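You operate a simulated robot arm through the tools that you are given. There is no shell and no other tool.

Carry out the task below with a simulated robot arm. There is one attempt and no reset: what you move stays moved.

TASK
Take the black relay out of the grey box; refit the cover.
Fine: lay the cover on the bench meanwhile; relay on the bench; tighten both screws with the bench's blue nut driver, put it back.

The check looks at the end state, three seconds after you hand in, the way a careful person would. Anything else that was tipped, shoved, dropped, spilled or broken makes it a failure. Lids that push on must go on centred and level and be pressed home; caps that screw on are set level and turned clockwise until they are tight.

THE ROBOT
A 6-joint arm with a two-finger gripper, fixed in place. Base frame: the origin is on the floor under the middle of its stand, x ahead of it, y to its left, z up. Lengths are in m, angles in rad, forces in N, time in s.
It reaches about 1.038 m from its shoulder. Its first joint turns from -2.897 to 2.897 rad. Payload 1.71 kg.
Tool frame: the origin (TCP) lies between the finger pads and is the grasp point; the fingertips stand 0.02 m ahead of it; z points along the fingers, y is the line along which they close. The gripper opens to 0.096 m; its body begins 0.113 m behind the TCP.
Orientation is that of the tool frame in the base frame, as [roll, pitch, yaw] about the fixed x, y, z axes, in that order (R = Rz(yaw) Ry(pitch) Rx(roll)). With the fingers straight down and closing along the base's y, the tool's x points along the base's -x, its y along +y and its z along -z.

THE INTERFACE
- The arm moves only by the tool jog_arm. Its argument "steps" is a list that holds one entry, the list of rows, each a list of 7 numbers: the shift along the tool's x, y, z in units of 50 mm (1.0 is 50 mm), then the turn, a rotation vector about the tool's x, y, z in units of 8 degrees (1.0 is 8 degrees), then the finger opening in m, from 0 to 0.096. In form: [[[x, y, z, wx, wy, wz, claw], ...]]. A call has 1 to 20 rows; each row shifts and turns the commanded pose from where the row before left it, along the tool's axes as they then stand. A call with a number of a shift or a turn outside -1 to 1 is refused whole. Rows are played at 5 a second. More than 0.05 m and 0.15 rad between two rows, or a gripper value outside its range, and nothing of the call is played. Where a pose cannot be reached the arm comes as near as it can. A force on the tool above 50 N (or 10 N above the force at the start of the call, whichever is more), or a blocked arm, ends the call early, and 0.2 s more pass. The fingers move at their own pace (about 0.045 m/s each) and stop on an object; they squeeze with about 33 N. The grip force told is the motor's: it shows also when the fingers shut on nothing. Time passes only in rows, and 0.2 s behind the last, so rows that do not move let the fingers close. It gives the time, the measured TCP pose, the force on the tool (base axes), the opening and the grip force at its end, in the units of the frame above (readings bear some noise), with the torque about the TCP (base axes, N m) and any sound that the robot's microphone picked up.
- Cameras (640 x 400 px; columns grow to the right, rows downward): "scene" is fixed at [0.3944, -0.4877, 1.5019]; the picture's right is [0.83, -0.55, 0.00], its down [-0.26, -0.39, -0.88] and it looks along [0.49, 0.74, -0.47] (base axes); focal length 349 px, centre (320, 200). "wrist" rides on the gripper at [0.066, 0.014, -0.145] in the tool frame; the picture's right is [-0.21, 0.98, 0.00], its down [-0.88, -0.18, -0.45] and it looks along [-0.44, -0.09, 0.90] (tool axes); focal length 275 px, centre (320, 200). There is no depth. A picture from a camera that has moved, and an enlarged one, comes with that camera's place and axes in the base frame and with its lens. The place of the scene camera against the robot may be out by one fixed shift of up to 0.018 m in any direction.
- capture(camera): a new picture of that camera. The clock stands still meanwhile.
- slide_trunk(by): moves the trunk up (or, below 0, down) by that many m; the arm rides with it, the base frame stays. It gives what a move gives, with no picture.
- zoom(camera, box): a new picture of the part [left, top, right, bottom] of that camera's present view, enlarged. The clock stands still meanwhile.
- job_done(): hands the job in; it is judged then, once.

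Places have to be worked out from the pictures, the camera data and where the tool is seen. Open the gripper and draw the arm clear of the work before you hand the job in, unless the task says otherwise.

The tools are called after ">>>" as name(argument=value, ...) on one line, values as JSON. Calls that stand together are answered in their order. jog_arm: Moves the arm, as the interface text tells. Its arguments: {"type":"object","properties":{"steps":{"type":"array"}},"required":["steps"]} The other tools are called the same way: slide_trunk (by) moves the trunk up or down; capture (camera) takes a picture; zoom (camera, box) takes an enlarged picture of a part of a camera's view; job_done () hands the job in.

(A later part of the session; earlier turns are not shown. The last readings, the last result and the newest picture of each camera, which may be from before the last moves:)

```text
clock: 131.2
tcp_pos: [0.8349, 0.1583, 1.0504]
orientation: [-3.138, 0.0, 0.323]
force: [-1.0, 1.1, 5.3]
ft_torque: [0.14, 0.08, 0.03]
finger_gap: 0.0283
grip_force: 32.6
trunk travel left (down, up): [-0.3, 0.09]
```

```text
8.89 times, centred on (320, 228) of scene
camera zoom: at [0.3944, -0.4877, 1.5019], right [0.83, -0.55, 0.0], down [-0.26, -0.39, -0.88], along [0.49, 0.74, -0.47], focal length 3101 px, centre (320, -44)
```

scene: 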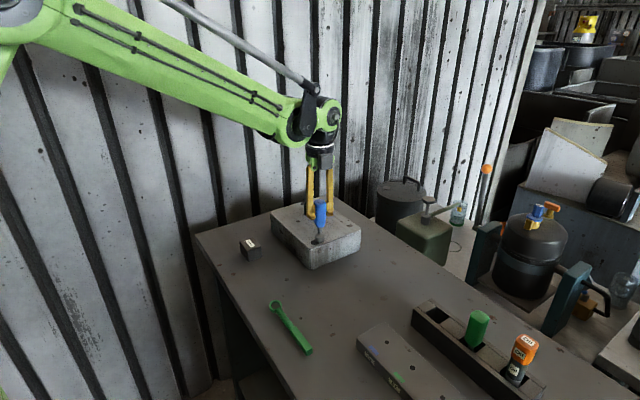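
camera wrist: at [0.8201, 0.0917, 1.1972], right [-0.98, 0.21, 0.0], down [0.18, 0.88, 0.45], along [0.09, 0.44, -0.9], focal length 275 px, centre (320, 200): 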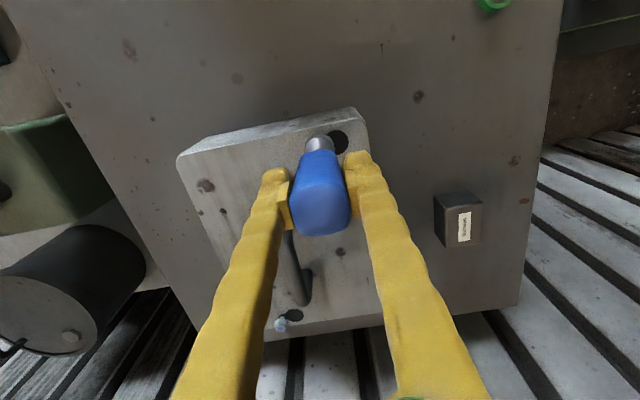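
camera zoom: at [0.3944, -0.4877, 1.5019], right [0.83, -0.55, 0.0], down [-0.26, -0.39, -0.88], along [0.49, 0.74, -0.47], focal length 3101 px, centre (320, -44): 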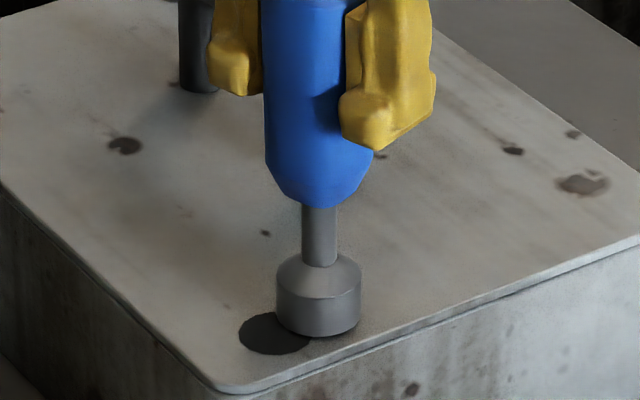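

Socket has sunk about 3 mm so far over ~250°. I continue another 60° with 0.7 mm feed.

>>> jog_arm(steps=[[[0, 0, 0.0015, 0, 0, 0.75, 0.0], [0, 0, 0.0015, 0, 0, 0.75, 0.0], [0, 0, 0.0015, 0, 0, 0.75, 0.0], [0, 0, 0.0015, 0, 0, 0.75, 0.0], [0, 0, 0.0015, 0, 0, 0.75, 0.0], [0, 0, 0.0015, 0, 0, 0.75, 0.0], [0, 0, 0.0015, 0, 0, 0.75, 0.0], [0, 0, 0.0015, 0, 0, 0.75, 0.0], [0, 0, 0.0015, 0, 0, 0.75, 0.0], [0, 0, 0.0015, 0, 0, 0.75, 0.0], [0, 0, 0, 0, 0, 0, 0.0]]])

>>> zoom(camera="scene", box=[288, 205, 352, 250])

```text
clock: 133.6
tcp_pos: [0.8346, 0.1569, 1.0506]
orientation: [-3.137, 0.0, 0.323]
force: [-0.3, 0.1, 4.7]
ft_torque: [0.0, -0.03, 0.06]
finger_gap: 0.0288
grip_force: 33.3
out of reach, approached as far as the arm can: row 1, 2, 3, 4, 5, 6, 7, 8, 9, 10
trunk travel left (down, up): [-0.3, 0.09]
```

```text
8.89 times, centred on (320, 228) of scene
camera zoom: at [0.3944, -0.4877, 1.5019], right [0.83, -0.55, 0.0], down [-0.26, -0.39, -0.88], along [0.49, 0.74, -0.47], focal length 3101 px, centre (320, -44)
```

zoom: 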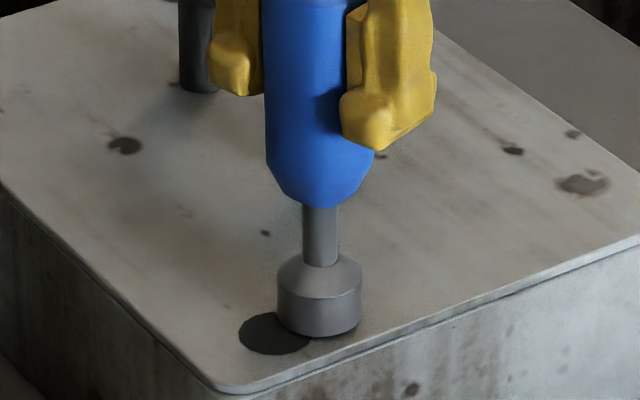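

That is the wrist's clockwise limit (yaw ≈0.32). I lift the driver off the head, wind back exactly 300° (a multiple of the hex's 60°), and re-engage.

>>> jog_arm(steps=[[[0, 0, -0.1, 0, 0, 0, 0.0], [0, 0, -0.2, 0, 0, 0, 0.0], [0, 0, -0.2, 0, 0, 0, 0.0], [0, 0, -0.1, 0, 0, 0, 0.0], [0, 0, 0, 0, 0, 0, 0.0]]])

>>> zoom(camera="scene", box=[288, 205, 352, 250])

```text
clock: 134.8
tcp_pos: [0.8337, 0.1574, 1.0796]
orientation: [-3.138, 0.0, 0.326]
force: [-0.1, 0.4, -0.3]
ft_torque: [0.01, 0.02, -0.02]
finger_gap: 0.0287
grip_force: 32.9
trunk travel left (down, up): [-0.3, 0.09]
```

```text
8.89 times, centred on (320, 228) of scene
camera zoom: at [0.3944, -0.4877, 1.5019], right [0.83, -0.55, 0.0], down [-0.26, -0.39, -0.88], along [0.49, 0.74, -0.47], focal length 3101 px, centre (320, -44)
```

zoom: 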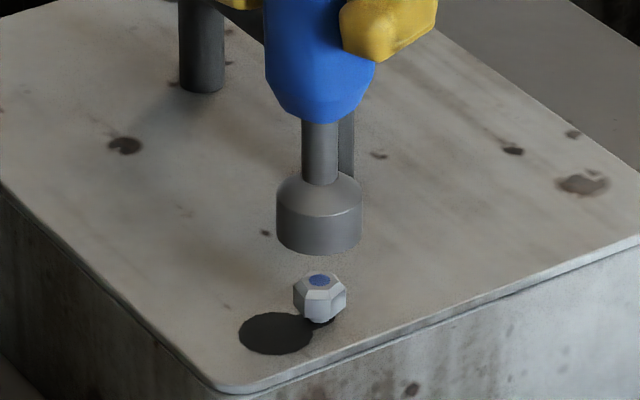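

The head is visibly lower now, its shank hidden and only a small gap left. I wind the wrist back 300° above it.

>>> jog_arm(steps=[[[0, 0, 0, 0, 0, -0.9375, 0.0], [0, 0, 0, 0, 0, -0.9375, 0.0], [0, 0, 0, 0, 0, -0.9375, 0.0], [0, 0, 0, 0, 0, -0.9375, 0.0], [0, 0, 0, 0, 0, -0.9375, 0.0], [0, 0, 0, 0, 0, -0.9375, 0.0], [0, 0, 0, 0, 0, -0.9375, 0.0], [0, 0, 0, 0, 0, -0.9375, 0.0], [0, 0, 0, 0, 0, -0.9375, 0.0], [0, 0, 0, 0, 0, -0.9375, 0.0], [0, 0, 0, 0, 0, -0.9375, 0.0], [0, 0, 0, 0, 0, -0.9375, 0.0], [0, 0, 0, 0, 0, -0.9375, 0.0], [0, 0, 0, 0, 0, -0.9375, 0.0], [0, 0, 0, 0, 0, -0.9375, 0.0], [0, 0, 0, 0, 0, -0.9375, 0.0], [0, 0, 0, 0, 0, -0.9375, 0.0], [0, 0, 0, 0, 0, -0.9375, 0.0], [0, 0, 0, 0, 0, -0.9375, 0.0], [0, 0, 0, 0, 0, -0.9375, 0.0]]])

>>> jog_arm(steps=[[[0, 0, 0, 0, 0, -0.9375, 0.0], [0, 0, 0, 0, 0, -0.9375, 0.0], [0, 0, 0, 0, 0, -0.9375, 0.0], [0, 0, 0, 0, 0, -0.9375, 0.0], [0, 0, 0, 0, 0, -0.9375, 0.0], [0, 0, 0, 0, 0, -0.9375, 0.0], [0, 0, 0, 0, 0, -0.9375, 0.0], [0, 0, 0, 0, 0, -0.9375, 0.0], [0, 0, 0, 0, 0, -0.9375, 0.0], [0, 0, 0, 0, 0, -0.9375, 0.0], [0, 0, 0, 0, 0, 0, 0.0]]])

```text
clock: 139.0
tcp_pos: [0.8337, 0.1575, 1.0767]
orientation: [3.138, -0.001, 2.943]
force: [0.6, -0.7, -1.3]
ft_torque: [0.01, 0.03, 0.04]
finger_gap: 0.0286
grip_force: 33.0
trunk travel left (down, up): [-0.3, 0.09]
```

```text
clock: 141.4
tcp_pos: [0.8352, 0.1578, 1.0791]
orientation: [3.139, 0.002, -2.032]
force: [-0.2, -0.1, -1.2]
ft_torque: [-0.03, 0.02, -0.04]
finger_gap: 0.0286
grip_force: 33.1
trunk travel left (down, up): [-0.3, 0.09]
```

>>> jog_arm(steps=[[[0, 0, 0, 0, 0, -0.9375, 0.0], [0, 0, 0, 0, 0, -0.9375, 0.0], [0, 0, 0, 0, 0, -0.9375, 0.0], [0, 0, 0, 0, 0, -0.9375, 0.0], [0, 0, 0, 0, 0, -0.9375, 0.0], [0, 0, 0, 0, 0, -0.9375, 0.0], [0, 0, 0, 0, 0, -0.9375, 0.0], [0, 0, 0, 0, 0, -0.9375, 0.0], [0, 0, 0, 0, 0, -0.9375, 0.0], [0, 0, 0, 0, 0, -0.9375, 0.0], [0, 0, 0, 0, 0, 0, 0.0], [0, 0, 0, 0, 0, 0, 0.0]]])

>>> capture(camera="wrist")

>>> zoom(camera="scene", box=[288, 205, 352, 250])

```text
clock: 144.0
tcp_pos: [0.8345, 0.1582, 1.0779]
orientation: [-3.139, 0.002, -0.723]
force: [-0.8, -0.2, -1.3]
ft_torque: [-0.01, -0.02, 0.0]
finger_gap: 0.0289
grip_force: 32.7
trunk travel left (down, up): [-0.3, 0.09]
```

```text
taken
camera wrist: at [0.8753, 0.1029, 1.2218], right [-0.8, -0.6, 0.0], down [-0.53, 0.72, 0.45], along [-0.27, 0.36, -0.89], focal length 275 px, centre (320, 200)
```

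wrist: 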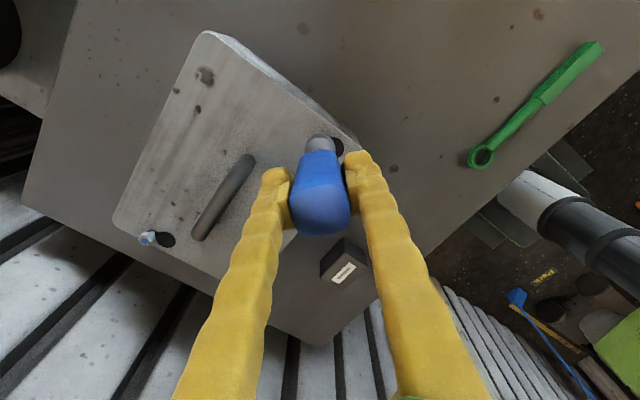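

```text
8.89 times, centred on (320, 228) of scene
camera zoom: at [0.3944, -0.4877, 1.5019], right [0.83, -0.55, 0.0], down [-0.26, -0.39, -0.88], along [0.49, 0.74, -0.47], focal length 3101 px, centre (320, -44)
```

zoom: 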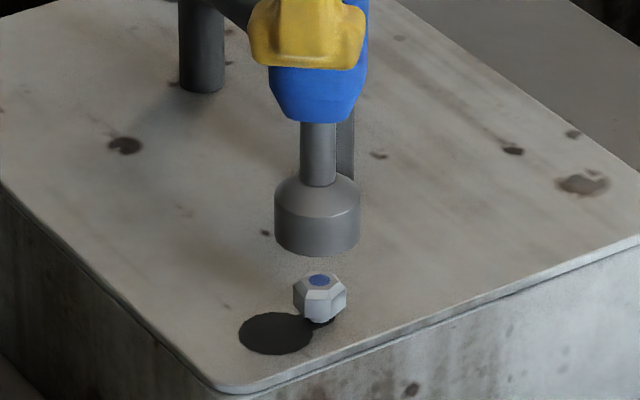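

Wound back exactly 300°, still centred over the head. I lower again to re-engage.

>>> jog_arm(steps=[[[0, 0, 0.05, 0, 0, 0, 0.0], [0, 0, 0.05, 0, 0, 0, 0.0], [0, 0, 0.05, 0, 0, 0, 0.0], [0, 0, 0.05, 0, 0, 0, 0.0], [0, 0, 0.05, 0, 0, 0, 0.0], [0, 0, 0.05, 0, 0, 0, 0.0], [0, 0, 0.05, 0, 0, 0, 0.0], [0, 0, 0.05, 0, 0, 0, 0.0], [0, 0, 0.05, 0, 0, 0, 0.0], [0, 0, 0, 0, 0, 0, 0.0]]])

>>> zoom(camera="scene", box=[288, 205, 352, 250])

```text
clock: 146.2
tcp_pos: [0.8341, 0.1583, 1.055]
orientation: [-3.14, 0.002, -0.724]
force: [-0.2, -0.3, -1.6]
ft_torque: [-0.01, -0.01, 0.01]
finger_gap: 0.0285
grip_force: 32.9
trunk travel left (down, up): [-0.3, 0.09]
```

```text
8.89 times, centred on (320, 228) of scene
camera zoom: at [0.3944, -0.4877, 1.5019], right [0.83, -0.55, 0.0], down [-0.26, -0.39, -0.88], along [0.49, 0.74, -0.47], focal length 3101 px, centre (320, -44)
```

zoom: 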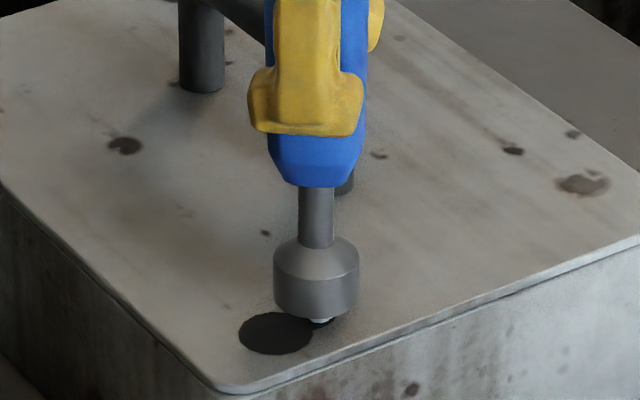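

The socket is sliding over the head without resistance. I go down the last few mm in 1 mm rows to light contact.

>>> jog_arm(steps=[[[0, 0, 0.02, 0, 0, 0, 0.0], [0, 0, 0.02, 0, 0, 0, 0.0], [0, 0, 0.02, 0, 0, 0, 0.0], [0, 0, 0.02, 0, 0, 0, 0.0], [0, 0, 0, 0, 0, 0, 0.0]]])

>>> zoom(camera="scene", box=[288, 205, 352, 250])

```text
clock: 147.4
tcp_pos: [0.8354, 0.1575, 1.0522]
orientation: [-3.139, 0.004, -0.723]
force: [0.2, -0.6, -0.7]
ft_torque: [-0.02, 0.0, -0.02]
finger_gap: 0.0287
grip_force: 32.6
trunk travel left (down, up): [-0.3, 0.09]
```

```text
8.89 times, centred on (320, 228) of scene
camera zoom: at [0.3944, -0.4877, 1.5019], right [0.83, -0.55, 0.0], down [-0.26, -0.39, -0.88], along [0.49, 0.74, -0.47], focal length 3101 px, centre (320, -44)
```

zoom: 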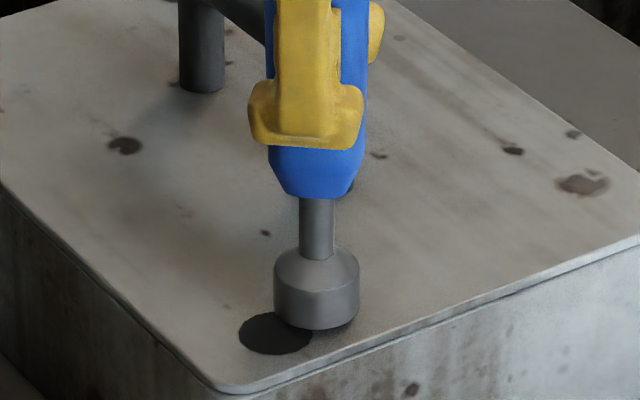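

>>> jog_arm(steps=[[[0, 0, 0.015, 0, 0, 0, 0.0], [0, 0, 0.015, 0, 0, 0, 0.0], [0, 0, 0.015, 0, 0, 0, 0.0], [0, 0, 0, 0, 0, 0, 0.0]]])

```text
clock: 148.4
tcp_pos: [0.8351, 0.1583, 1.0502]
orientation: [-3.14, 0.002, -0.725]
force: [2.1, 2.6, 13.1]
ft_torque: [0.19, -0.1, -0.02]
finger_gap: 0.0286
grip_force: 32.8
trunk travel left (down, up): [-0.3, 0.09]
```

Engaged again (13 N light contact). I turn clockwise 60° and read torque.

>>> jog_arm(steps=[[[0, 0, 0.001, 0, 0, 0.75, 0.0], [0, 0, 0.001, 0, 0, 0.75, 0.0], [0, 0, 0.001, 0, 0, 0.75, 0.0], [0, 0, 0.001, 0, 0, 0.75, 0.0], [0, 0, 0.001, 0, 0, 0.75, 0.0], [0, 0, 0.001, 0, 0, 0.75, 0.0], [0, 0, 0.001, 0, 0, 0.75, 0.0], [0, 0, 0.001, 0, 0, 0.75, 0.0], [0, 0, 0.001, 0, 0, 0.75, 0.0], [0, 0, 0.001, 0, 0, 0.75, 0.0], [0, 0, 0, 0, 0, 0, 0.0]]])

```text
clock: 150.8
tcp_pos: [0.8342, 0.1584, 1.0491]
orientation: [3.14, 0.003, -1.772]
force: [2.1, -1.7, 6.2]
ft_torque: [-0.16, -0.18, 0.04]
finger_gap: 0.0288
grip_force: 33.1
trunk travel left (down, up): [-0.3, 0.09]
```

>>> jog_arm(steps=[[[0, 0, 0.0012, 0, 0, 0.75, 0.0], [0, 0, 0.0012, 0, 0, 0.75, 0.0], [0, 0, 0.0012, 0, 0, 0.75, 0.0], [0, 0, 0.0012, 0, 0, 0.75, 0.0], [0, 0, 0.0012, 0, 0, 0.75, 0.0], [0, 0, 0.0012, 0, 0, 0.75, 0.0], [0, 0, 0.0012, 0, 0, 0.75, 0.0], [0, 0, 0.0012, 0, 0, 0.75, 0.0], [0, 0, 0.0012, 0, 0, 0.75, 0.0], [0, 0, 0.0012, 0, 0, 0.75, 0.0], [0, 0, 0, 0, 0, 0, 0.0]]])

>>> zoom(camera="scene", box=[288, 205, 352, 250])

```text
clock: 153.2
tcp_pos: [0.8336, 0.1587, 1.0483]
orientation: [3.137, 0.0, -2.819]
force: [1.1, -0.5, 3.6]
ft_torque: [-0.04, -0.07, 0.06]
finger_gap: 0.0287
grip_force: 33.2
trunk travel left (down, up): [-0.3, 0.09]
```

```text
8.89 times, centred on (320, 228) of scene
camera zoom: at [0.3944, -0.4877, 1.5019], right [0.83, -0.55, 0.0], down [-0.26, -0.39, -0.88], along [0.49, 0.74, -0.47], focal length 3101 px, centre (320, -44)
```

zoom: 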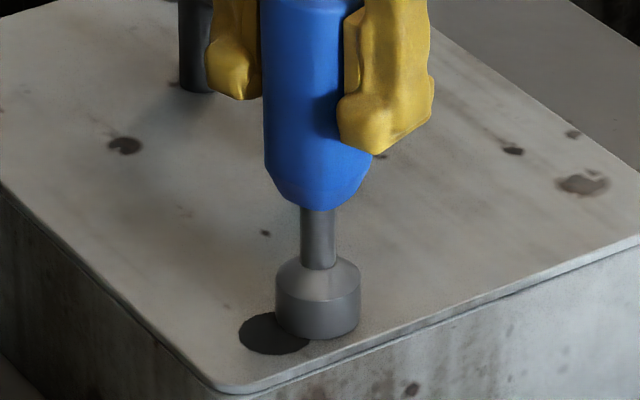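

Still advancing (torque small). Another 60° with slight feed.

>>> jog_arm(steps=[[[0, 0, 0.001, 0, 0, 0.75, 0.0], [0, 0, 0.001, 0, 0, 0.75, 0.0], [0, 0, 0.001, 0, 0, 0.75, 0.0], [0, 0, 0.001, 0, 0, 0.75, 0.0], [0, 0, 0.001, 0, 0, 0.75, 0.0], [0, 0, 0.001, 0, 0, 0.75, 0.0], [0, 0, 0.001, 0, 0, 0.75, 0.0], [0, 0, 0.001, 0, 0, 0.75, 0.0], [0, 0, 0.001, 0, 0, 0.75, 0.0], [0, 0, 0.001, 0, 0, 0.75, 0.0], [0, 0, 0, 0, 0, 0, 0.0]]])

>>> zoom(camera="scene", box=[288, 205, 352, 250])

```text
clock: 155.6
tcp_pos: [0.8337, 0.1566, 1.0469]
orientation: [3.14, -0.001, 2.419]
force: [3.4, 0.5, 19.7]
ft_torque: [-0.11, -0.29, 0.05]
finger_gap: 0.0288
grip_force: 32.7
trunk travel left (down, up): [-0.3, 0.09]
```

```text
8.89 times, centred on (320, 228) of scene
camera zoom: at [0.3944, -0.4877, 1.5019], right [0.83, -0.55, 0.0], down [-0.26, -0.39, -0.88], along [0.49, 0.74, -0.47], focal length 3101 px, centre (320, -44)
```

zoom: 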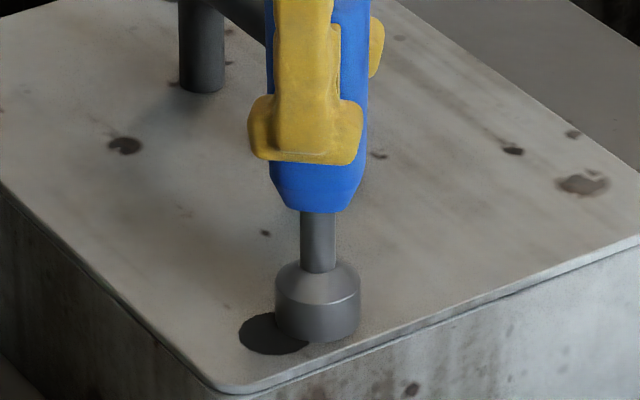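

Axial force rose to 20 N, so I turn on without feed and watch for the torque to climb.

>>> jog_arm(steps=[[[0, 0, 0, 0, 0, 0.75, 0.0], [0, 0, 0, 0, 0, 0.75, 0.0], [0, 0, 0, 0, 0, 0.75, 0.0], [0, 0, 0, 0, 0, 0.75, 0.0], [0, 0, 0, 0, 0, 0.75, 0.0], [0, 0, 0, 0, 0, 0, 0.0]]])

>>> zoom(camera="scene", box=[288, 205, 352, 250])

```text
clock: 157.0
tcp_pos: [0.8351, 0.1573, 1.0466]
orientation: [3.141, -0.004, 1.895]
force: [-0.4, -1.9, 8.7]
ft_torque: [-0.15, -0.02, -0.02]
finger_gap: 0.0288
grip_force: 32.7
trunk travel left (down, up): [-0.3, 0.09]
```

```text
8.89 times, centred on (320, 228) of scene
camera zoom: at [0.3944, -0.4877, 1.5019], right [0.83, -0.55, 0.0], down [-0.26, -0.39, -0.88], along [0.49, 0.74, -0.47], focal length 3101 px, centre (320, -44)
```

zoom: 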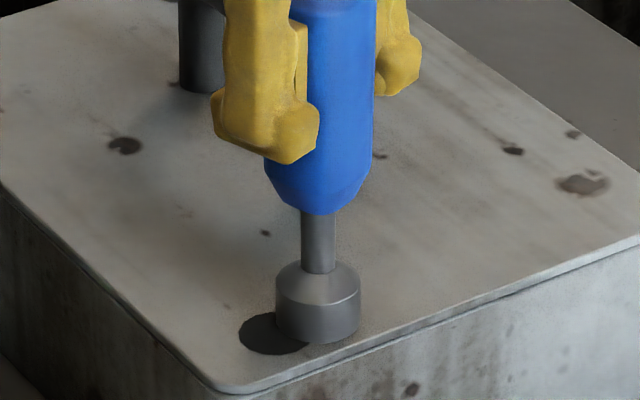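

Still advancing. I continue clockwise in 30–45° chunks.

>>> jog_arm(steps=[[[0, 0, 0.001, 0, 0, 0.75, 0.0], [0, 0, 0.001, 0, 0, 0.75, 0.0], [0, 0, 0.001, 0, 0, 0.75, 0.0], [0, 0, 0.001, 0, 0, 0.75, 0.0], [0, 0, 0.001, 0, 0, 0.75, 0.0], [0, 0, 0.001, 0, 0, 0.75, 0.0], [0, 0, 0, 0, 0, 0, 0.0]]])

>>> jog_arm(steps=[[[0, 0, 0, 0, 0, 0.75, 0.0], [0, 0, 0, 0, 0, 0.75, 0.0], [0, 0, 0, 0, 0, 0.75, 0.0], [0, 0, 0, 0, 0, 0.75, 0.0], [0, 0, 0, 0, 0, 0.75, 0.0], [0, 0, 0, 0, 0, 0.75, 0.0], [0, 0, 0, 0, 0, 0, 0.0]]])

>>> zoom(camera="scene", box=[288, 205, 352, 250])

```text
clock: 158.6
tcp_pos: [0.8332, 0.1571, 1.0466]
orientation: [-3.14, -0.004, 1.263]
force: [2.2, -1.1, 22.6]
ft_torque: [-0.08, -0.11, -0.04]
finger_gap: 0.0286
grip_force: 33.1
trunk travel left (down, up): [-0.3, 0.09]
```

```text
clock: 160.2
tcp_pos: [0.8348, 0.159, 1.0473]
orientation: [-3.139, -0.001, 0.639]
force: [-0.1, 2.8, 8.2]
ft_torque: [0.16, -0.13, 0.07]
finger_gap: 0.0288
grip_force: 33.1
trunk travel left (down, up): [-0.3, 0.09]
```

```text
8.89 times, centred on (320, 228) of scene
camera zoom: at [0.3944, -0.4877, 1.5019], right [0.83, -0.55, 0.0], down [-0.26, -0.39, -0.88], along [0.49, 0.74, -0.47], focal length 3101 px, centre (320, -44)
```

zoom: 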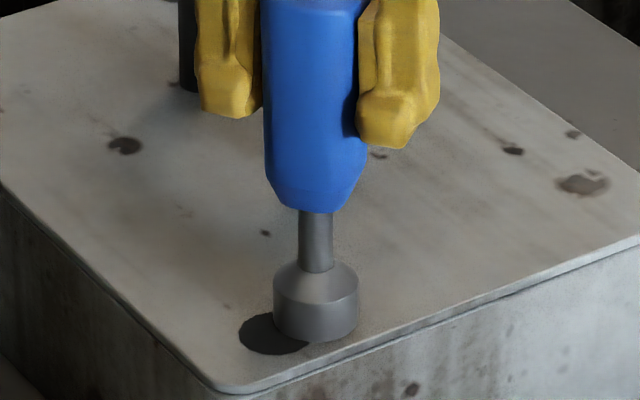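

I'm near the end of the stroke again, so I lift off to look at the head.

>>> jog_arm(steps=[[[0, 0, -0.1, 0, 0, 0, 0.0], [0, 0, -0.2, 0, 0, 0, 0.0], [0, 0, -0.2, 0, 0, 0, 0.0], [0, 0, -0.2, 0, 0, 0, 0.0], [0, 0, 0, 0, 0, 0, 0.0]]])

>>> zoom(camera="scene", box=[296, 222, 344, 252])

>>> zoom(camera="scene", box=[288, 190, 352, 250])

```text
clock: 161.4
tcp_pos: [0.8354, 0.1578, 1.0815]
orientation: [-3.138, -0.001, 0.635]
force: [-0.1, -0.4, -1.0]
ft_torque: [0.01, 0.01, 0.0]
finger_gap: 0.0287
grip_force: 33.0
trunk travel left (down, up): [-0.3, 0.09]
```

```text
13.33 times, centred on (320, 237) of scene
camera zoom: at [0.3944, -0.4877, 1.5019], right [0.83, -0.55, 0.0], down [-0.26, -0.39, -0.88], along [0.49, 0.74, -0.47], focal length 4652 px, centre (320, -293)
```

zoom: 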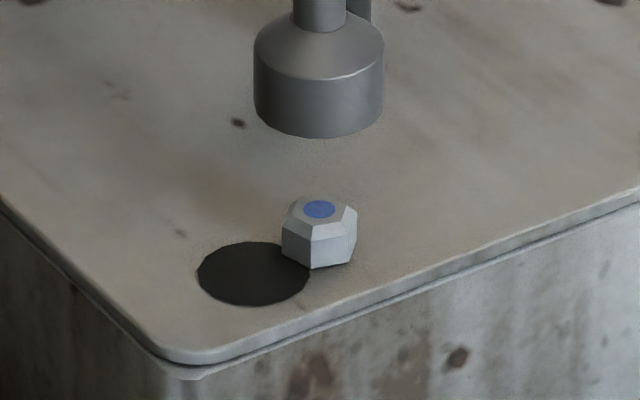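

```text
6.67 times, centred on (320, 220) of scene
camera zoom: at [0.3944, -0.4877, 1.5019], right [0.83, -0.55, 0.0], down [-0.26, -0.39, -0.88], along [0.49, 0.74, -0.47], focal length 2326 px, centre (320, 67)
```

zoom: 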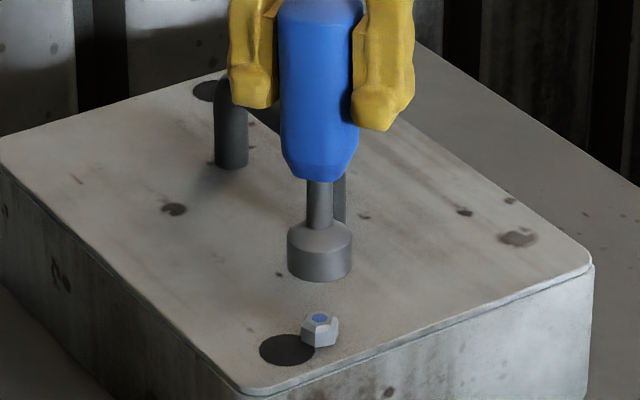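

The head now looks down on the cover (about 7 mm lower than at start), but no tightening torque has been felt yet. I wind back 240° and re-engage to turn it until it is tight.

>>> jog_arm(steps=[[[0, 0, 0, 0, 0, -0.9375, 0.0], [0, 0, 0, 0, 0, -0.9375, 0.0], [0, 0, 0, 0, 0, -0.9375, 0.0], [0, 0, 0, 0, 0, -0.9375, 0.0], [0, 0, 0, 0, 0, -0.9375, 0.0], [0, 0, 0, 0, 0, -0.9375, 0.0], [0, 0, 0, 0, 0, -0.9375, 0.0], [0, 0, 0, 0, 0, -0.9375, 0.0], [0, 0, 0, 0, 0, -0.9375, 0.0], [0, 0, 0, 0, 0, -0.9375, 0.0], [0, 0, 0, 0, 0, -0.9375, 0.0], [0, 0, 0, 0, 0, -0.9375, 0.0], [0, 0, 0, 0, 0, -0.9375, 0.0], [0, 0, 0, 0, 0, -0.9375, 0.0], [0, 0, 0, 0, 0, -0.9375, 0.0], [0, 0, 0, 0, 0, -0.9375, 0.0]]])

>>> jog_arm(steps=[[[0, 0, 0, 0, 0, -0.9375, 0.0], [0, 0, 0, 0, 0, -0.9375, 0.0], [0, 0, 0, 0, 0, -0.9375, 0.0], [0, 0, 0, 0, 0, -0.9375, 0.0], [0, 0, 0, 0, 0, -0.9375, 0.0], [0, 0, 0, 0, 0, -0.9375, 0.0], [0, 0, 0, 0, 0, -0.9375, 0.0], [0, 0, 0, 0, 0, -0.9375, 0.0], [0, 0, 0, 0, 0, -0.9375, 0.0], [0, 0, 0, 0, 0, -0.9375, 0.0], [0, 0, 0, 0, 0, -0.9375, 0.0], [0, 0, 0, 0, 0, -0.9375, 0.0], [0, 0, 0, 0, 0, -0.9375, 0.0], [0, 0, 0, 0, 0, -0.9375, 0.0], [0, 0, 0, 0, 0, -0.9375, 0.0], [0, 0, 0, 0, 0, -0.9375, 0.0], [0, 0, 0, 0, 0, 0, 0.0], [0, 0, 0, 0, 0, 0, 0.0]]])

>>> capture(camera="wrist")

```text
clock: 164.8
tcp_pos: [0.8346, 0.1578, 1.0809]
orientation: [3.14, -0.001, 2.734]
force: [-0.1, 0.0, -1.1]
ft_torque: [0.01, 0.03, -0.03]
finger_gap: 0.0287
grip_force: 32.6
trunk travel left (down, up): [-0.3, 0.09]
```

```text
clock: 168.6
tcp_pos: [0.8343, 0.157, 1.0813]
orientation: [3.141, 0.003, -1.456]
force: [0.2, 0.1, -1.5]
ft_torque: [-0.03, 0.01, -0.01]
finger_gap: 0.0289
grip_force: 33.8
trunk travel left (down, up): [-0.3, 0.09]
```

```text
taken
camera wrist: at [0.8292, 0.09, 1.2248], right [-1.0, 0.09, 0.0], down [0.08, 0.89, 0.45], along [0.04, 0.45, -0.89], focal length 275 px, centre (320, 200)
```

wrist: 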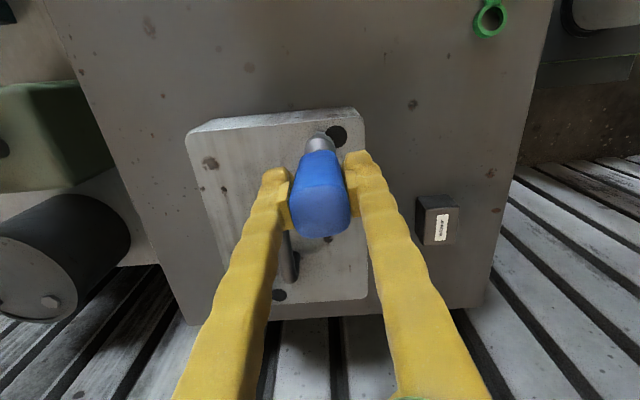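

>>> jog_arm(steps=[[[0, 0, 0.06, 0, 0, 0, 0.0], [0, 0, 0.06, 0, 0, 0, 0.0], [0, 0, 0.06, 0, 0, 0, 0.0], [0, 0, 0.06, 0, 0, 0, 0.0], [0, 0, 0.06, 0, 0, 0, 0.0], [0, 0, 0.06, 0, 0, 0, 0.0], [0, 0, 0.06, 0, 0, 0, 0.0], [0, 0, 0.06, 0, 0, 0, 0.0], [0, 0, 0.06, 0, 0, 0, 0.0], [0, 0, 0, 0, 0, 0, 0.0]]])

>>> jog_arm(steps=[[[0, 0, 0.02, 0, 0, 0, 0.0], [0, 0, 0.02, 0, 0, 0, 0.0], [0, 0, 0.02, 0, 0, 0, 0.0], [0, 0, 0, 0, 0, 0, 0.0]]])

>>> zoom(camera="scene", box=[288, 205, 352, 250])

```text
clock: 170.8
tcp_pos: [0.8339, 0.1577, 1.0554]
orientation: [-3.14, 0.003, -1.457]
force: [-0.6, -1.3, -0.7]
ft_torque: [0.0, 0.0, 0.01]
finger_gap: 0.0289
grip_force: 33.2
trunk travel left (down, up): [-0.3, 0.09]
```

```text
clock: 171.8
tcp_pos: [0.8345, 0.1574, 1.0524]
orientation: [3.141, 0.005, -1.457]
force: [0.2, 0.0, -0.5]
ft_torque: [0.02, 0.02, 0.01]
finger_gap: 0.0288
grip_force: 32.7
trunk travel left (down, up): [-0.3, 0.09]
```

```text
8.89 times, centred on (320, 228) of scene
camera zoom: at [0.3944, -0.4877, 1.5019], right [0.83, -0.55, 0.0], down [-0.26, -0.39, -0.88], along [0.49, 0.74, -0.47], focal length 3101 px, centre (320, -44)
```

zoom: 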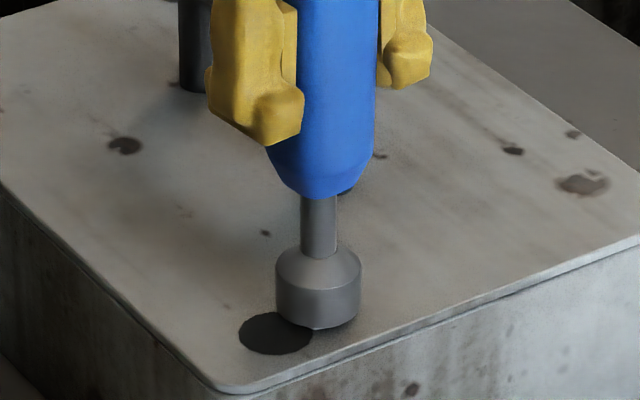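

>>> jog_arm(steps=[[[0, 0, 0.02, 0, 0, 0, 0.0], [0, 0, 0.02, 0, 0, 0, 0.0], [0, 0, 0.02, 0, 0, 0, 0.0], [0, 0, 0, 0, 0, 0, 0.0]]])

>>> zoom(camera="scene", box=[288, 205, 352, 250])

```text
clock: 172.8
tcp_pos: [0.8355, 0.1589, 1.0484]
orientation: [-3.142, 0.001, -1.457]
force: [0.5, -0.5, -1.3]
ft_torque: [-0.02, 0.02, 0.01]
finger_gap: 0.0287
grip_force: 33.4
trunk travel left (down, up): [-0.3, 0.09]
```

```text
8.89 times, centred on (320, 228) of scene
camera zoom: at [0.3944, -0.4877, 1.5019], right [0.83, -0.55, 0.0], down [-0.26, -0.39, -0.88], along [0.49, 0.74, -0.47], focal length 3101 px, centre (320, -44)
```

zoom: 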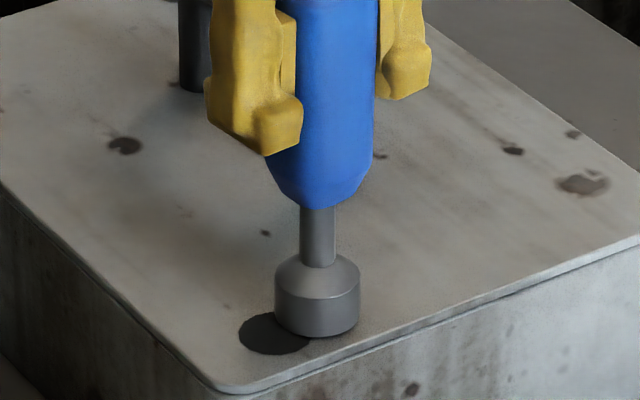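

>>> jog_arm(steps=[[[0, 0, 0.02, 0, 0, 0, 0.0], [0, 0, 0.02, 0, 0, 0, 0.0], [0, 0, 0, 0, 0, 0, 0.0]]])

```text
clock: 173.6
tcp_pos: [0.8347, 0.1581, 1.0461]
orientation: [3.141, 0.004, -1.457]
force: [0.6, 1.2, 3.8]
ft_torque: [0.01, -0.05, -0.02]
finger_gap: 0.0287
grip_force: 32.8
trunk travel left (down, up): [-0.3, 0.09]
```

Light contact. Now clockwise in 30° chunks, watching the torque.

>>> jog_arm(steps=[[[0, 0, 0, 0, 0, 0.75, 0.0], [0, 0, 0, 0, 0, 0.75, 0.0], [0, 0, 0, 0, 0, 0.75, 0.0], [0, 0, 0, 0, 0, 0.75, 0.0], [0, 0, 0, 0, 0, 0.75, 0.0], [0, 0, 0, 0, 0, 0, 0.0]]])

>>> zoom(camera="scene", box=[288, 205, 352, 250])

```text
clock: 175.0
tcp_pos: [0.8348, 0.1571, 1.0467]
orientation: [3.14, 0.003, -1.981]
force: [2.2, -1.3, 6.5]
ft_torque: [-0.08, -0.1, 0.24]
finger_gap: 0.0288
grip_force: 32.7
trunk travel left (down, up): [-0.3, 0.09]
```

```text
8.89 times, centred on (320, 228) of scene
camera zoom: at [0.3944, -0.4877, 1.5019], right [0.83, -0.55, 0.0], down [-0.26, -0.39, -0.88], along [0.49, 0.74, -0.47], focal length 3101 px, centre (320, -44)
```

zoom: 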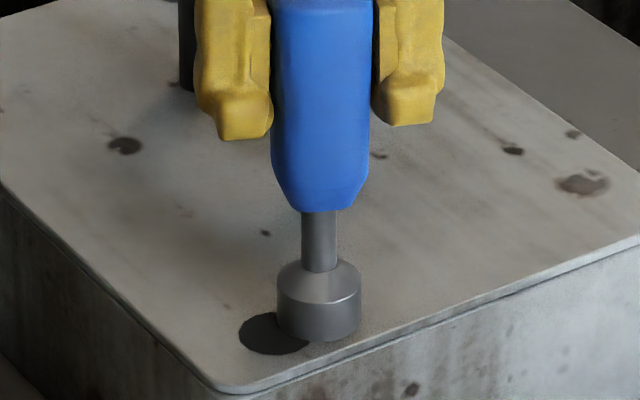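

The reaction torque has risen to 0.24 N·m: the head is seating. I continue in smaller steps to make it tight.

>>> jog_arm(steps=[[[0, 0, 0, 0, 0, 0.5, 0.0], [0, 0, 0, 0, 0, 0.5, 0.0], [0, 0, 0, 0, 0, 0.5, 0.0], [0, 0, 0, 0, 0, 0, 0.0]]])

>>> zoom(camera="scene", box=[288, 205, 352, 250])

```text
clock: 176.0
tcp_pos: [0.8354, 0.158, 1.0462]
orientation: [3.137, 0.002, -2.19]
force: [-0.5, -0.5, 5.7]
ft_torque: [-0.05, -0.01, 0.33]
finger_gap: 0.0289
grip_force: 32.5
trunk travel left (down, up): [-0.3, 0.09]
```

```text
8.89 times, centred on (320, 228) of scene
camera zoom: at [0.3944, -0.4877, 1.5019], right [0.83, -0.55, 0.0], down [-0.26, -0.39, -0.88], along [0.49, 0.74, -0.47], focal length 3101 px, centre (320, -44)
```

zoom: 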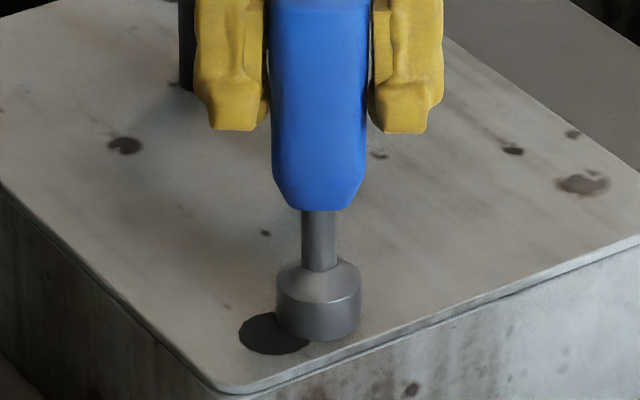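

>>> jog_arm(steps=[[[0, 0, 0, 0, 0, 0.5, 0.0], [0, 0, 0, 0, 0, 0.5, 0.0], [0, 0, 0, 0, 0, 0.5, 0.0], [0, 0, 0, 0, 0, 0, 0.0]]])

>>> capture(camera="wrist")

```text
clock: 177.0
tcp_pos: [0.8331, 0.1575, 1.046]
orientation: [3.138, 0.001, -2.399]
force: [2.8, -3.3, 13.2]
ft_torque: [-0.26, -0.08, 0.43]
finger_gap: 0.029
grip_force: 33.1
trunk travel left (down, up): [-0.3, 0.09]
```

```text
taken
camera wrist: at [0.7771, 0.1223, 1.1899], right [-0.51, 0.86, 0.0], down [0.77, 0.45, 0.45], along [0.38, 0.23, -0.9], focal length 275 px, centre (320, 200)
```

wrist: 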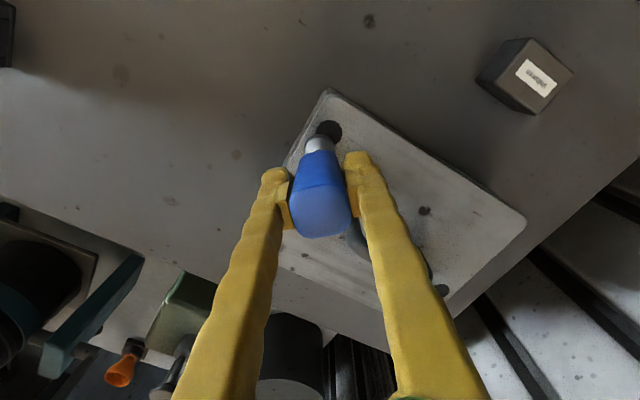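

Torque climbs steadily (0.43 N·m) with no slip in the grip. I keep tightening.

>>> jog_arm(steps=[[[0, 0, 0, 0, 0, 0.5, 0.0], [0, 0, 0, 0, 0, 0.5, 0.0], [0, 0, 0, 0, 0, 0.5, 0.0], [0, 0, 0, 0, 0, 0.5, 0.0], [0, 0, 0, 0, 0, 0.5, 0.0], [0, 0, 0, 0, 0, 0, 0.0]]])

>>> zoom(camera="wrist", box=[260, 110, 380, 250])

```text
clock: 178.4
tcp_pos: [0.8357, 0.1575, 1.0462]
orientation: [3.138, 0.0, -2.748]
force: [1.0, 1.6, 5.4]
ft_torque: [0.11, -0.14, 0.44]
finger_gap: 0.0293
grip_force: 32.9
trunk travel left (down, up): [-0.3, 0.09]
```

```text
2.86 times, centred on (320, 180) of wrist
camera zoom: at [0.7691, 0.1446, 1.19], right [-0.18, 0.98, 0.0], down [0.88, 0.16, 0.44], along [0.44, 0.09, -0.9], focal length 786 px, centre (320, 257)
```

zoom: 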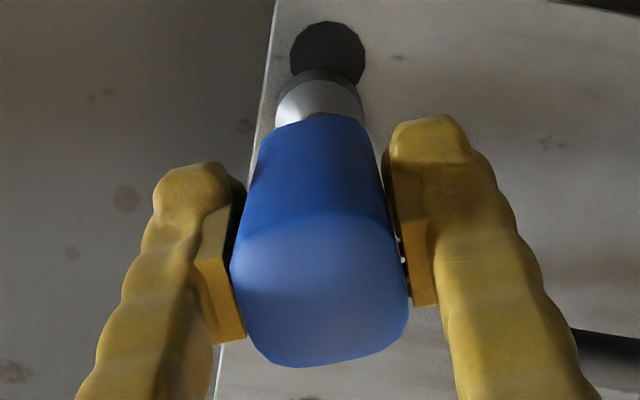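

>>> jog_arm(steps=[[[0, 0, 0, 0, 0, 0.5, 0.0], [0, 0, 0, 0, 0, 0.5, 0.0], [0, 0, 0, 0, 0, 0, 0.0]]])

>>> zoom(camera="wrist", box=[260, 110, 380, 250])

```text
clock: 179.2
tcp_pos: [0.8338, 0.158, 1.0463]
orientation: [3.138, 0.0, -2.887]
force: [1.4, 0.2, 4.1]
ft_torque: [-0.06, -0.16, 0.42]
finger_gap: 0.0289
grip_force: 32.9
trunk travel left (down, up): [-0.3, 0.09]
```

```text
2.86 times, centred on (320, 180) of wrist
camera zoom: at [0.7677, 0.1539, 1.19], right [-0.05, 1.0, 0.0], down [0.9, 0.04, 0.44], along [0.44, 0.02, -0.9], focal length 786 px, centre (320, 257)
```

zoom: 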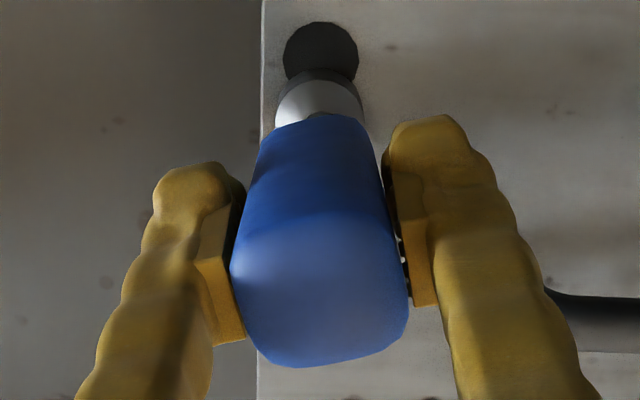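

The handle is not slipping in the fingers, so the screw is still turning at ~0.43 N·m. I continue.

>>> jog_arm(steps=[[[0, 0, 0, 0, 0, 0.5, 0.0], [0, 0, 0, 0, 0, 0.5, 0.0], [0, 0, 0, 0, 0, 0.5, 0.0], [0, 0, 0, 0, 0, 0.5, 0.0], [0, 0, 0, 0, 0, 0.5, 0.0], [0, 0, 0, 0, 0, 0.5, 0.0], [0, 0, 0, 0, 0, 0, 0.0]]])

>>> zoom(camera="wrist", box=[260, 110, 380, 250])

>>> zoom(camera="scene", box=[288, 205, 352, 250])

```text
clock: 180.8
tcp_pos: [0.835, 0.1574, 1.0467]
orientation: [3.138, -0.001, 2.977]
force: [0.5, 0.4, -0.9]
ft_torque: [0.01, -0.03, 0.47]
finger_gap: 0.0286
grip_force: 32.5
trunk travel left (down, up): [-0.3, 0.09]
```

```text
2.86 times, centred on (320, 180) of wrist
camera zoom: at [0.7723, 0.1819, 1.1901], right [0.36, 0.93, 0.0], down [0.83, -0.33, 0.44], along [0.41, -0.16, -0.9], focal length 786 px, centre (320, 257)
```

zoom: 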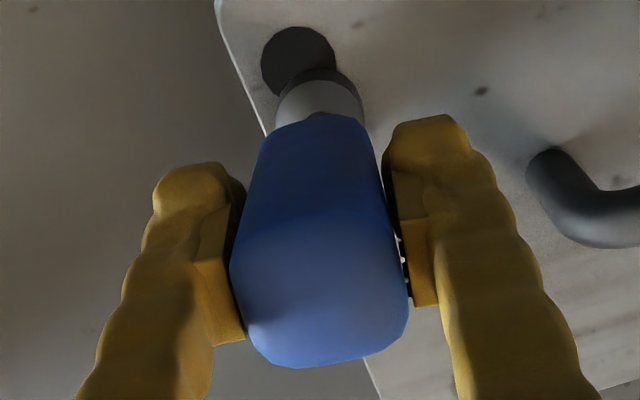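

```text
8.89 times, centred on (320, 228) of scene
camera zoom: at [0.3944, -0.4877, 1.5019], right [0.83, -0.55, 0.0], down [-0.26, -0.39, -0.88], along [0.49, 0.74, -0.47], focal length 3101 px, centre (320, -44)
```

zoom: 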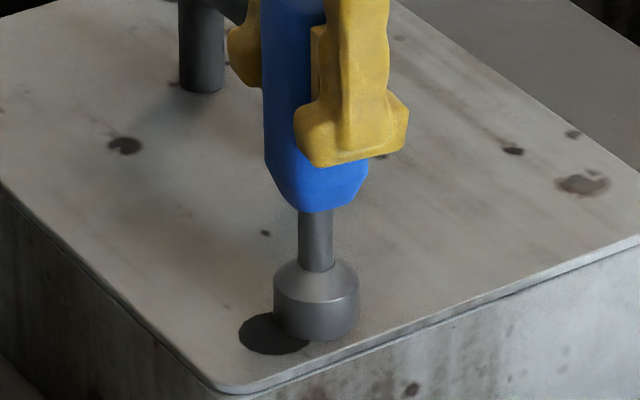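

Torque is holding at ~0.45 N·m. I lift off briefly to inspect the head's height and whether it turned.

>>> jog_arm(steps=[[[0, 0, 0, 0, 0, -0.3, 0.0], [0, 0, -0.1, 0, 0, 0, 0.0], [0, 0, -0.2, 0, 0, 0, 0.0], [0, 0, -0.2, 0, 0, 0, 0.0], [0, 0, -0.2, 0, 0, 0, 0.0], [0, 0, 0, 0, 0, 0, 0.0]]])

>>> zoom(camera="scene", box=[296, 222, 344, 252])

```text
clock: 182.2
tcp_pos: [0.8344, 0.1572, 1.081]
orientation: [3.138, -0.001, 3.018]
force: [1.0, 0.5, -1.8]
ft_torque: [0.04, 0.01, -0.02]
finger_gap: 0.029
grip_force: 32.9
trunk travel left (down, up): [-0.3, 0.09]
```

```text
13.33 times, centred on (320, 237) of scene
camera zoom: at [0.3944, -0.4877, 1.5019], right [0.83, -0.55, 0.0], down [-0.26, -0.39, -0.88], along [0.49, 0.74, -0.47], focal length 4652 px, centre (320, -293)
```

zoom: 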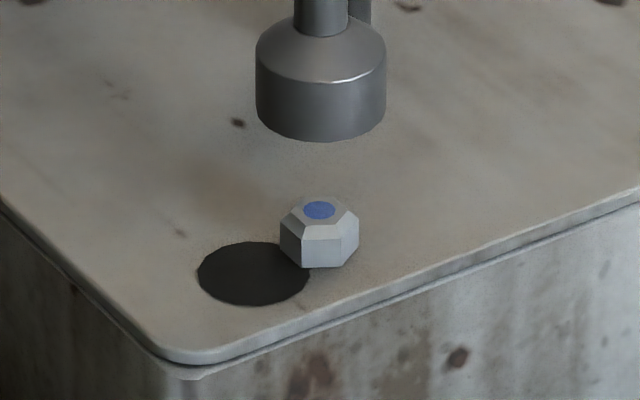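

The head sits flat on the cover at an unchanged height: the driver reached ~0.45 N·m and then just slipped on the seated head, so screw 1 is tight. I lift clear and wind back for the second screw.

>>> jog_arm(steps=[[[0, 0, -0.2, 0.026, 0, 0, 0.0], [0, 0, -0.2, 0, 0, -0.8, 0.0], [0, 0, -0.2, 0, 0, -0.95, 0.0], [0, 0, -0.2, 0, 0, -0.95, 0.0], [0, 0, -0.2, 0, 0, -0.95, 0.0], [0, 0, 0, 0, 0, -0.95, 0.0], [0, 0, 0, 0, 0, -0.95, 0.0], [0, 0, 0, 0, 0, -0.95, 0.0], [0, 0, 0, 0, 0, -0.95, 0.0], [0, 0, 0, 0, 0, -0.95, 0.0], [0, 0, 0, 0, 0, -0.95, 0.0], [0, 0, 0, 0, 0, -0.95, 0.0], [0, 0, 0, 0, 0, -0.95, 0.0], [0, 0, 0, 0, 0, -0.95, 0.0], [0, 0, 0, 0, 0, -0.95, 0.0], [0, 0, 0, 0, 0, 0, 0.0]]])

>>> capture(camera="scene")

>>> zoom(camera="scene", box=[286, 185, 334, 215])

```text
clock: 185.6
tcp_pos: [0.8345, 0.1587, 1.1315]
orientation: [3.139, 0.0, -1.427]
force: [0.6, 0.3, -0.2]
ft_torque: [0.0, 0.01, 0.0]
finger_gap: 0.0289
grip_force: 33.5
trunk travel left (down, up): [-0.3, 0.09]
```

```text
taken
```

scene: 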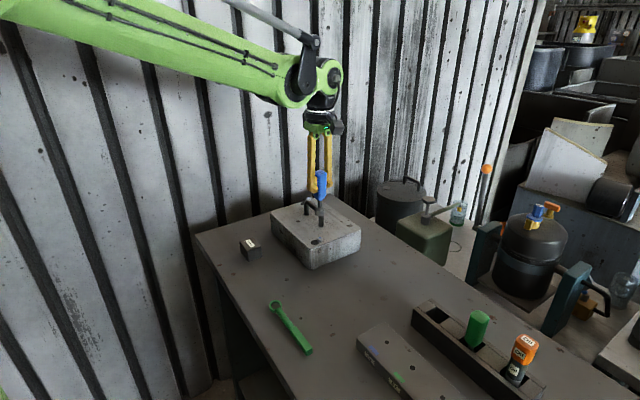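

```text
13.33 times, centred on (310, 200) of scene
camera zoom: at [0.3944, -0.4877, 1.5019], right [0.83, -0.55, 0.0], down [-0.26, -0.39, -0.88], along [0.49, 0.74, -0.47], focal length 4652 px, centre (453, 200)
```

zoom: 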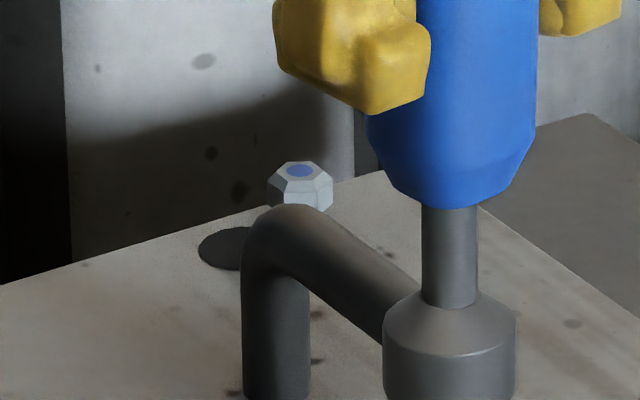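

Screw 2's head has the same hex phase as screw 1 had initially (engaged at yaw −90°), so I'll engage at yaw −30°, leaving a long clockwise stroke. I traverse over screw 2 at safe height and turn.

>>> jog_arm(steps=[[[-0.374, -0.2334, 0, 0.019, 0, 0, 0.0], [-0.374, -0.2334, 0, 0, 0, 0, 0.0], [-0.374, -0.2334, 0, 0, 0, 0, 0.0], [-0.374, -0.2334, 0, 0, 0, 0, 0.0], [-0.374, -0.2334, 0, 0, 0, 0, 0.0], [-0.374, -0.2334, 0, 0, 0, 0, 0.0], [-0.374, -0.2334, 0, 0, 0, 0, 0.0], [-0.374, -0.2334, 0, 0, 0, 0, 0.0], [-0.374, -0.2334, 0, 0, 0, 0, 0.0], [-0.374, -0.2334, 0, 0, 0, 0, 0.0], [0, 0, 0, 0, 0, 0, 0.0]]])

>>> jog_arm(steps=[[[0, 0, 0, 0, 0, -0.9243, 0.0], [0, 0, 0, 0, 0, -0.9243, 0.0], [0, 0, 0, 0, 0, -0.9243, 0.0], [0, 0, 0, 0, 0, -0.9243, 0.0], [0, 0, 0, 0, 0, -0.9243, 0.0], [0, 0, 0, 0, 0, -0.9243, 0.0], [0, 0, 0, 0, 0, -0.9243, 0.0], [0, 0, 0, 0, 0, 0, 0.0], [0, 0, 0, 0, 0, 0, 0.0]]])

>>> capture(camera="wrist")

>>> capture(camera="scene")

```text
clock: 188.0
tcp_pos: [0.9242, 0.3606, 1.1309]
orientation: [-3.141, -0.001, -1.43]
force: [-0.1, 0.1, -1.2]
ft_torque: [-0.05, 0.01, -0.02]
finger_gap: 0.0288
grip_force: 32.8
trunk travel left (down, up): [-0.3, 0.09]
```

```text
clock: 190.0
tcp_pos: [0.9257, 0.3589, 1.1301]
orientation: [-3.141, 0.0, -0.526]
force: [0.0, -0.3, -1.6]
ft_torque: [-0.01, 0.0, 0.01]
finger_gap: 0.0289
grip_force: 33.1
trunk travel left (down, up): [-0.3, 0.09]
```

```text
taken
camera wrist: at [0.9741, 0.3143, 1.2745], right [-0.67, -0.74, 0.0], down [-0.67, 0.6, 0.44], along [-0.33, 0.3, -0.9], focal length 275 px, centre (320, 200)
```

wrist: 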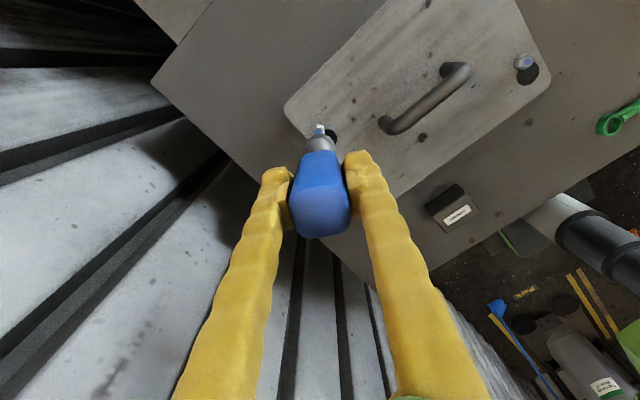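

```text
taken
```

scene: 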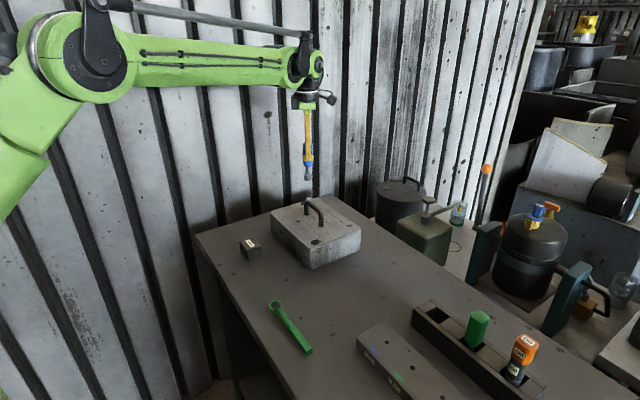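

The camera pose gives TCP (0.924, 0.3595) – right over screw 2. I verify alignment in zooms before descending.

>>> zoom(camera="scene", box=[276, 160, 340, 215])

>>> zoom(camera="wrist", box=[280, 110, 360, 160])

```text
7.27 times, centred on (308, 188) of scene
camera zoom: at [0.3944, -0.4877, 1.5019], right [0.83, -0.55, 0.0], down [-0.26, -0.39, -0.88], along [0.49, 0.74, -0.47], focal length 2538 px, centre (407, 291)
```

zoom: 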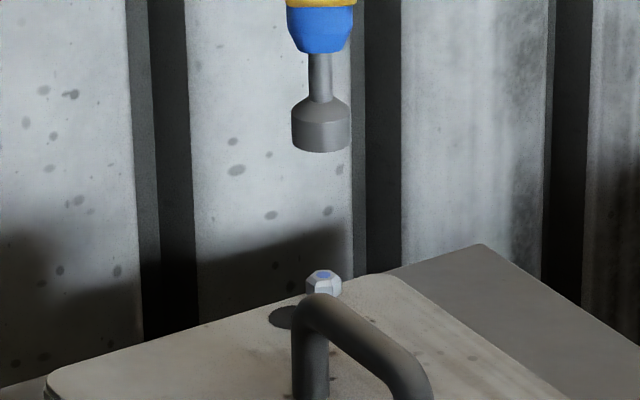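

```text
8.00 times, centred on (320, 135) of wrist
camera zoom: at [0.9741, 0.3143, 1.2745], right [-0.67, -0.74, 0.0], down [-0.67, 0.6, 0.44], along [-0.33, 0.3, -0.9], focal length 2202 px, centre (320, 720)
```

zoom: 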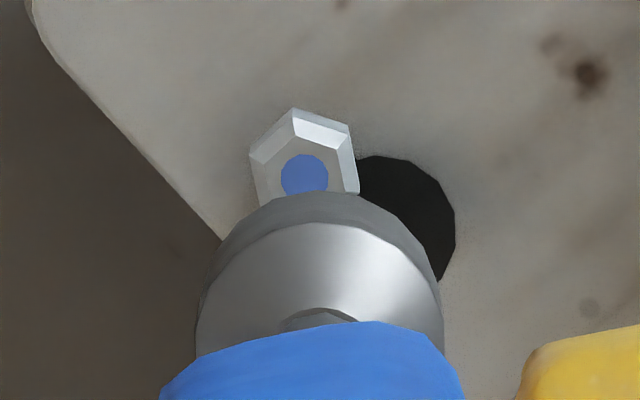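

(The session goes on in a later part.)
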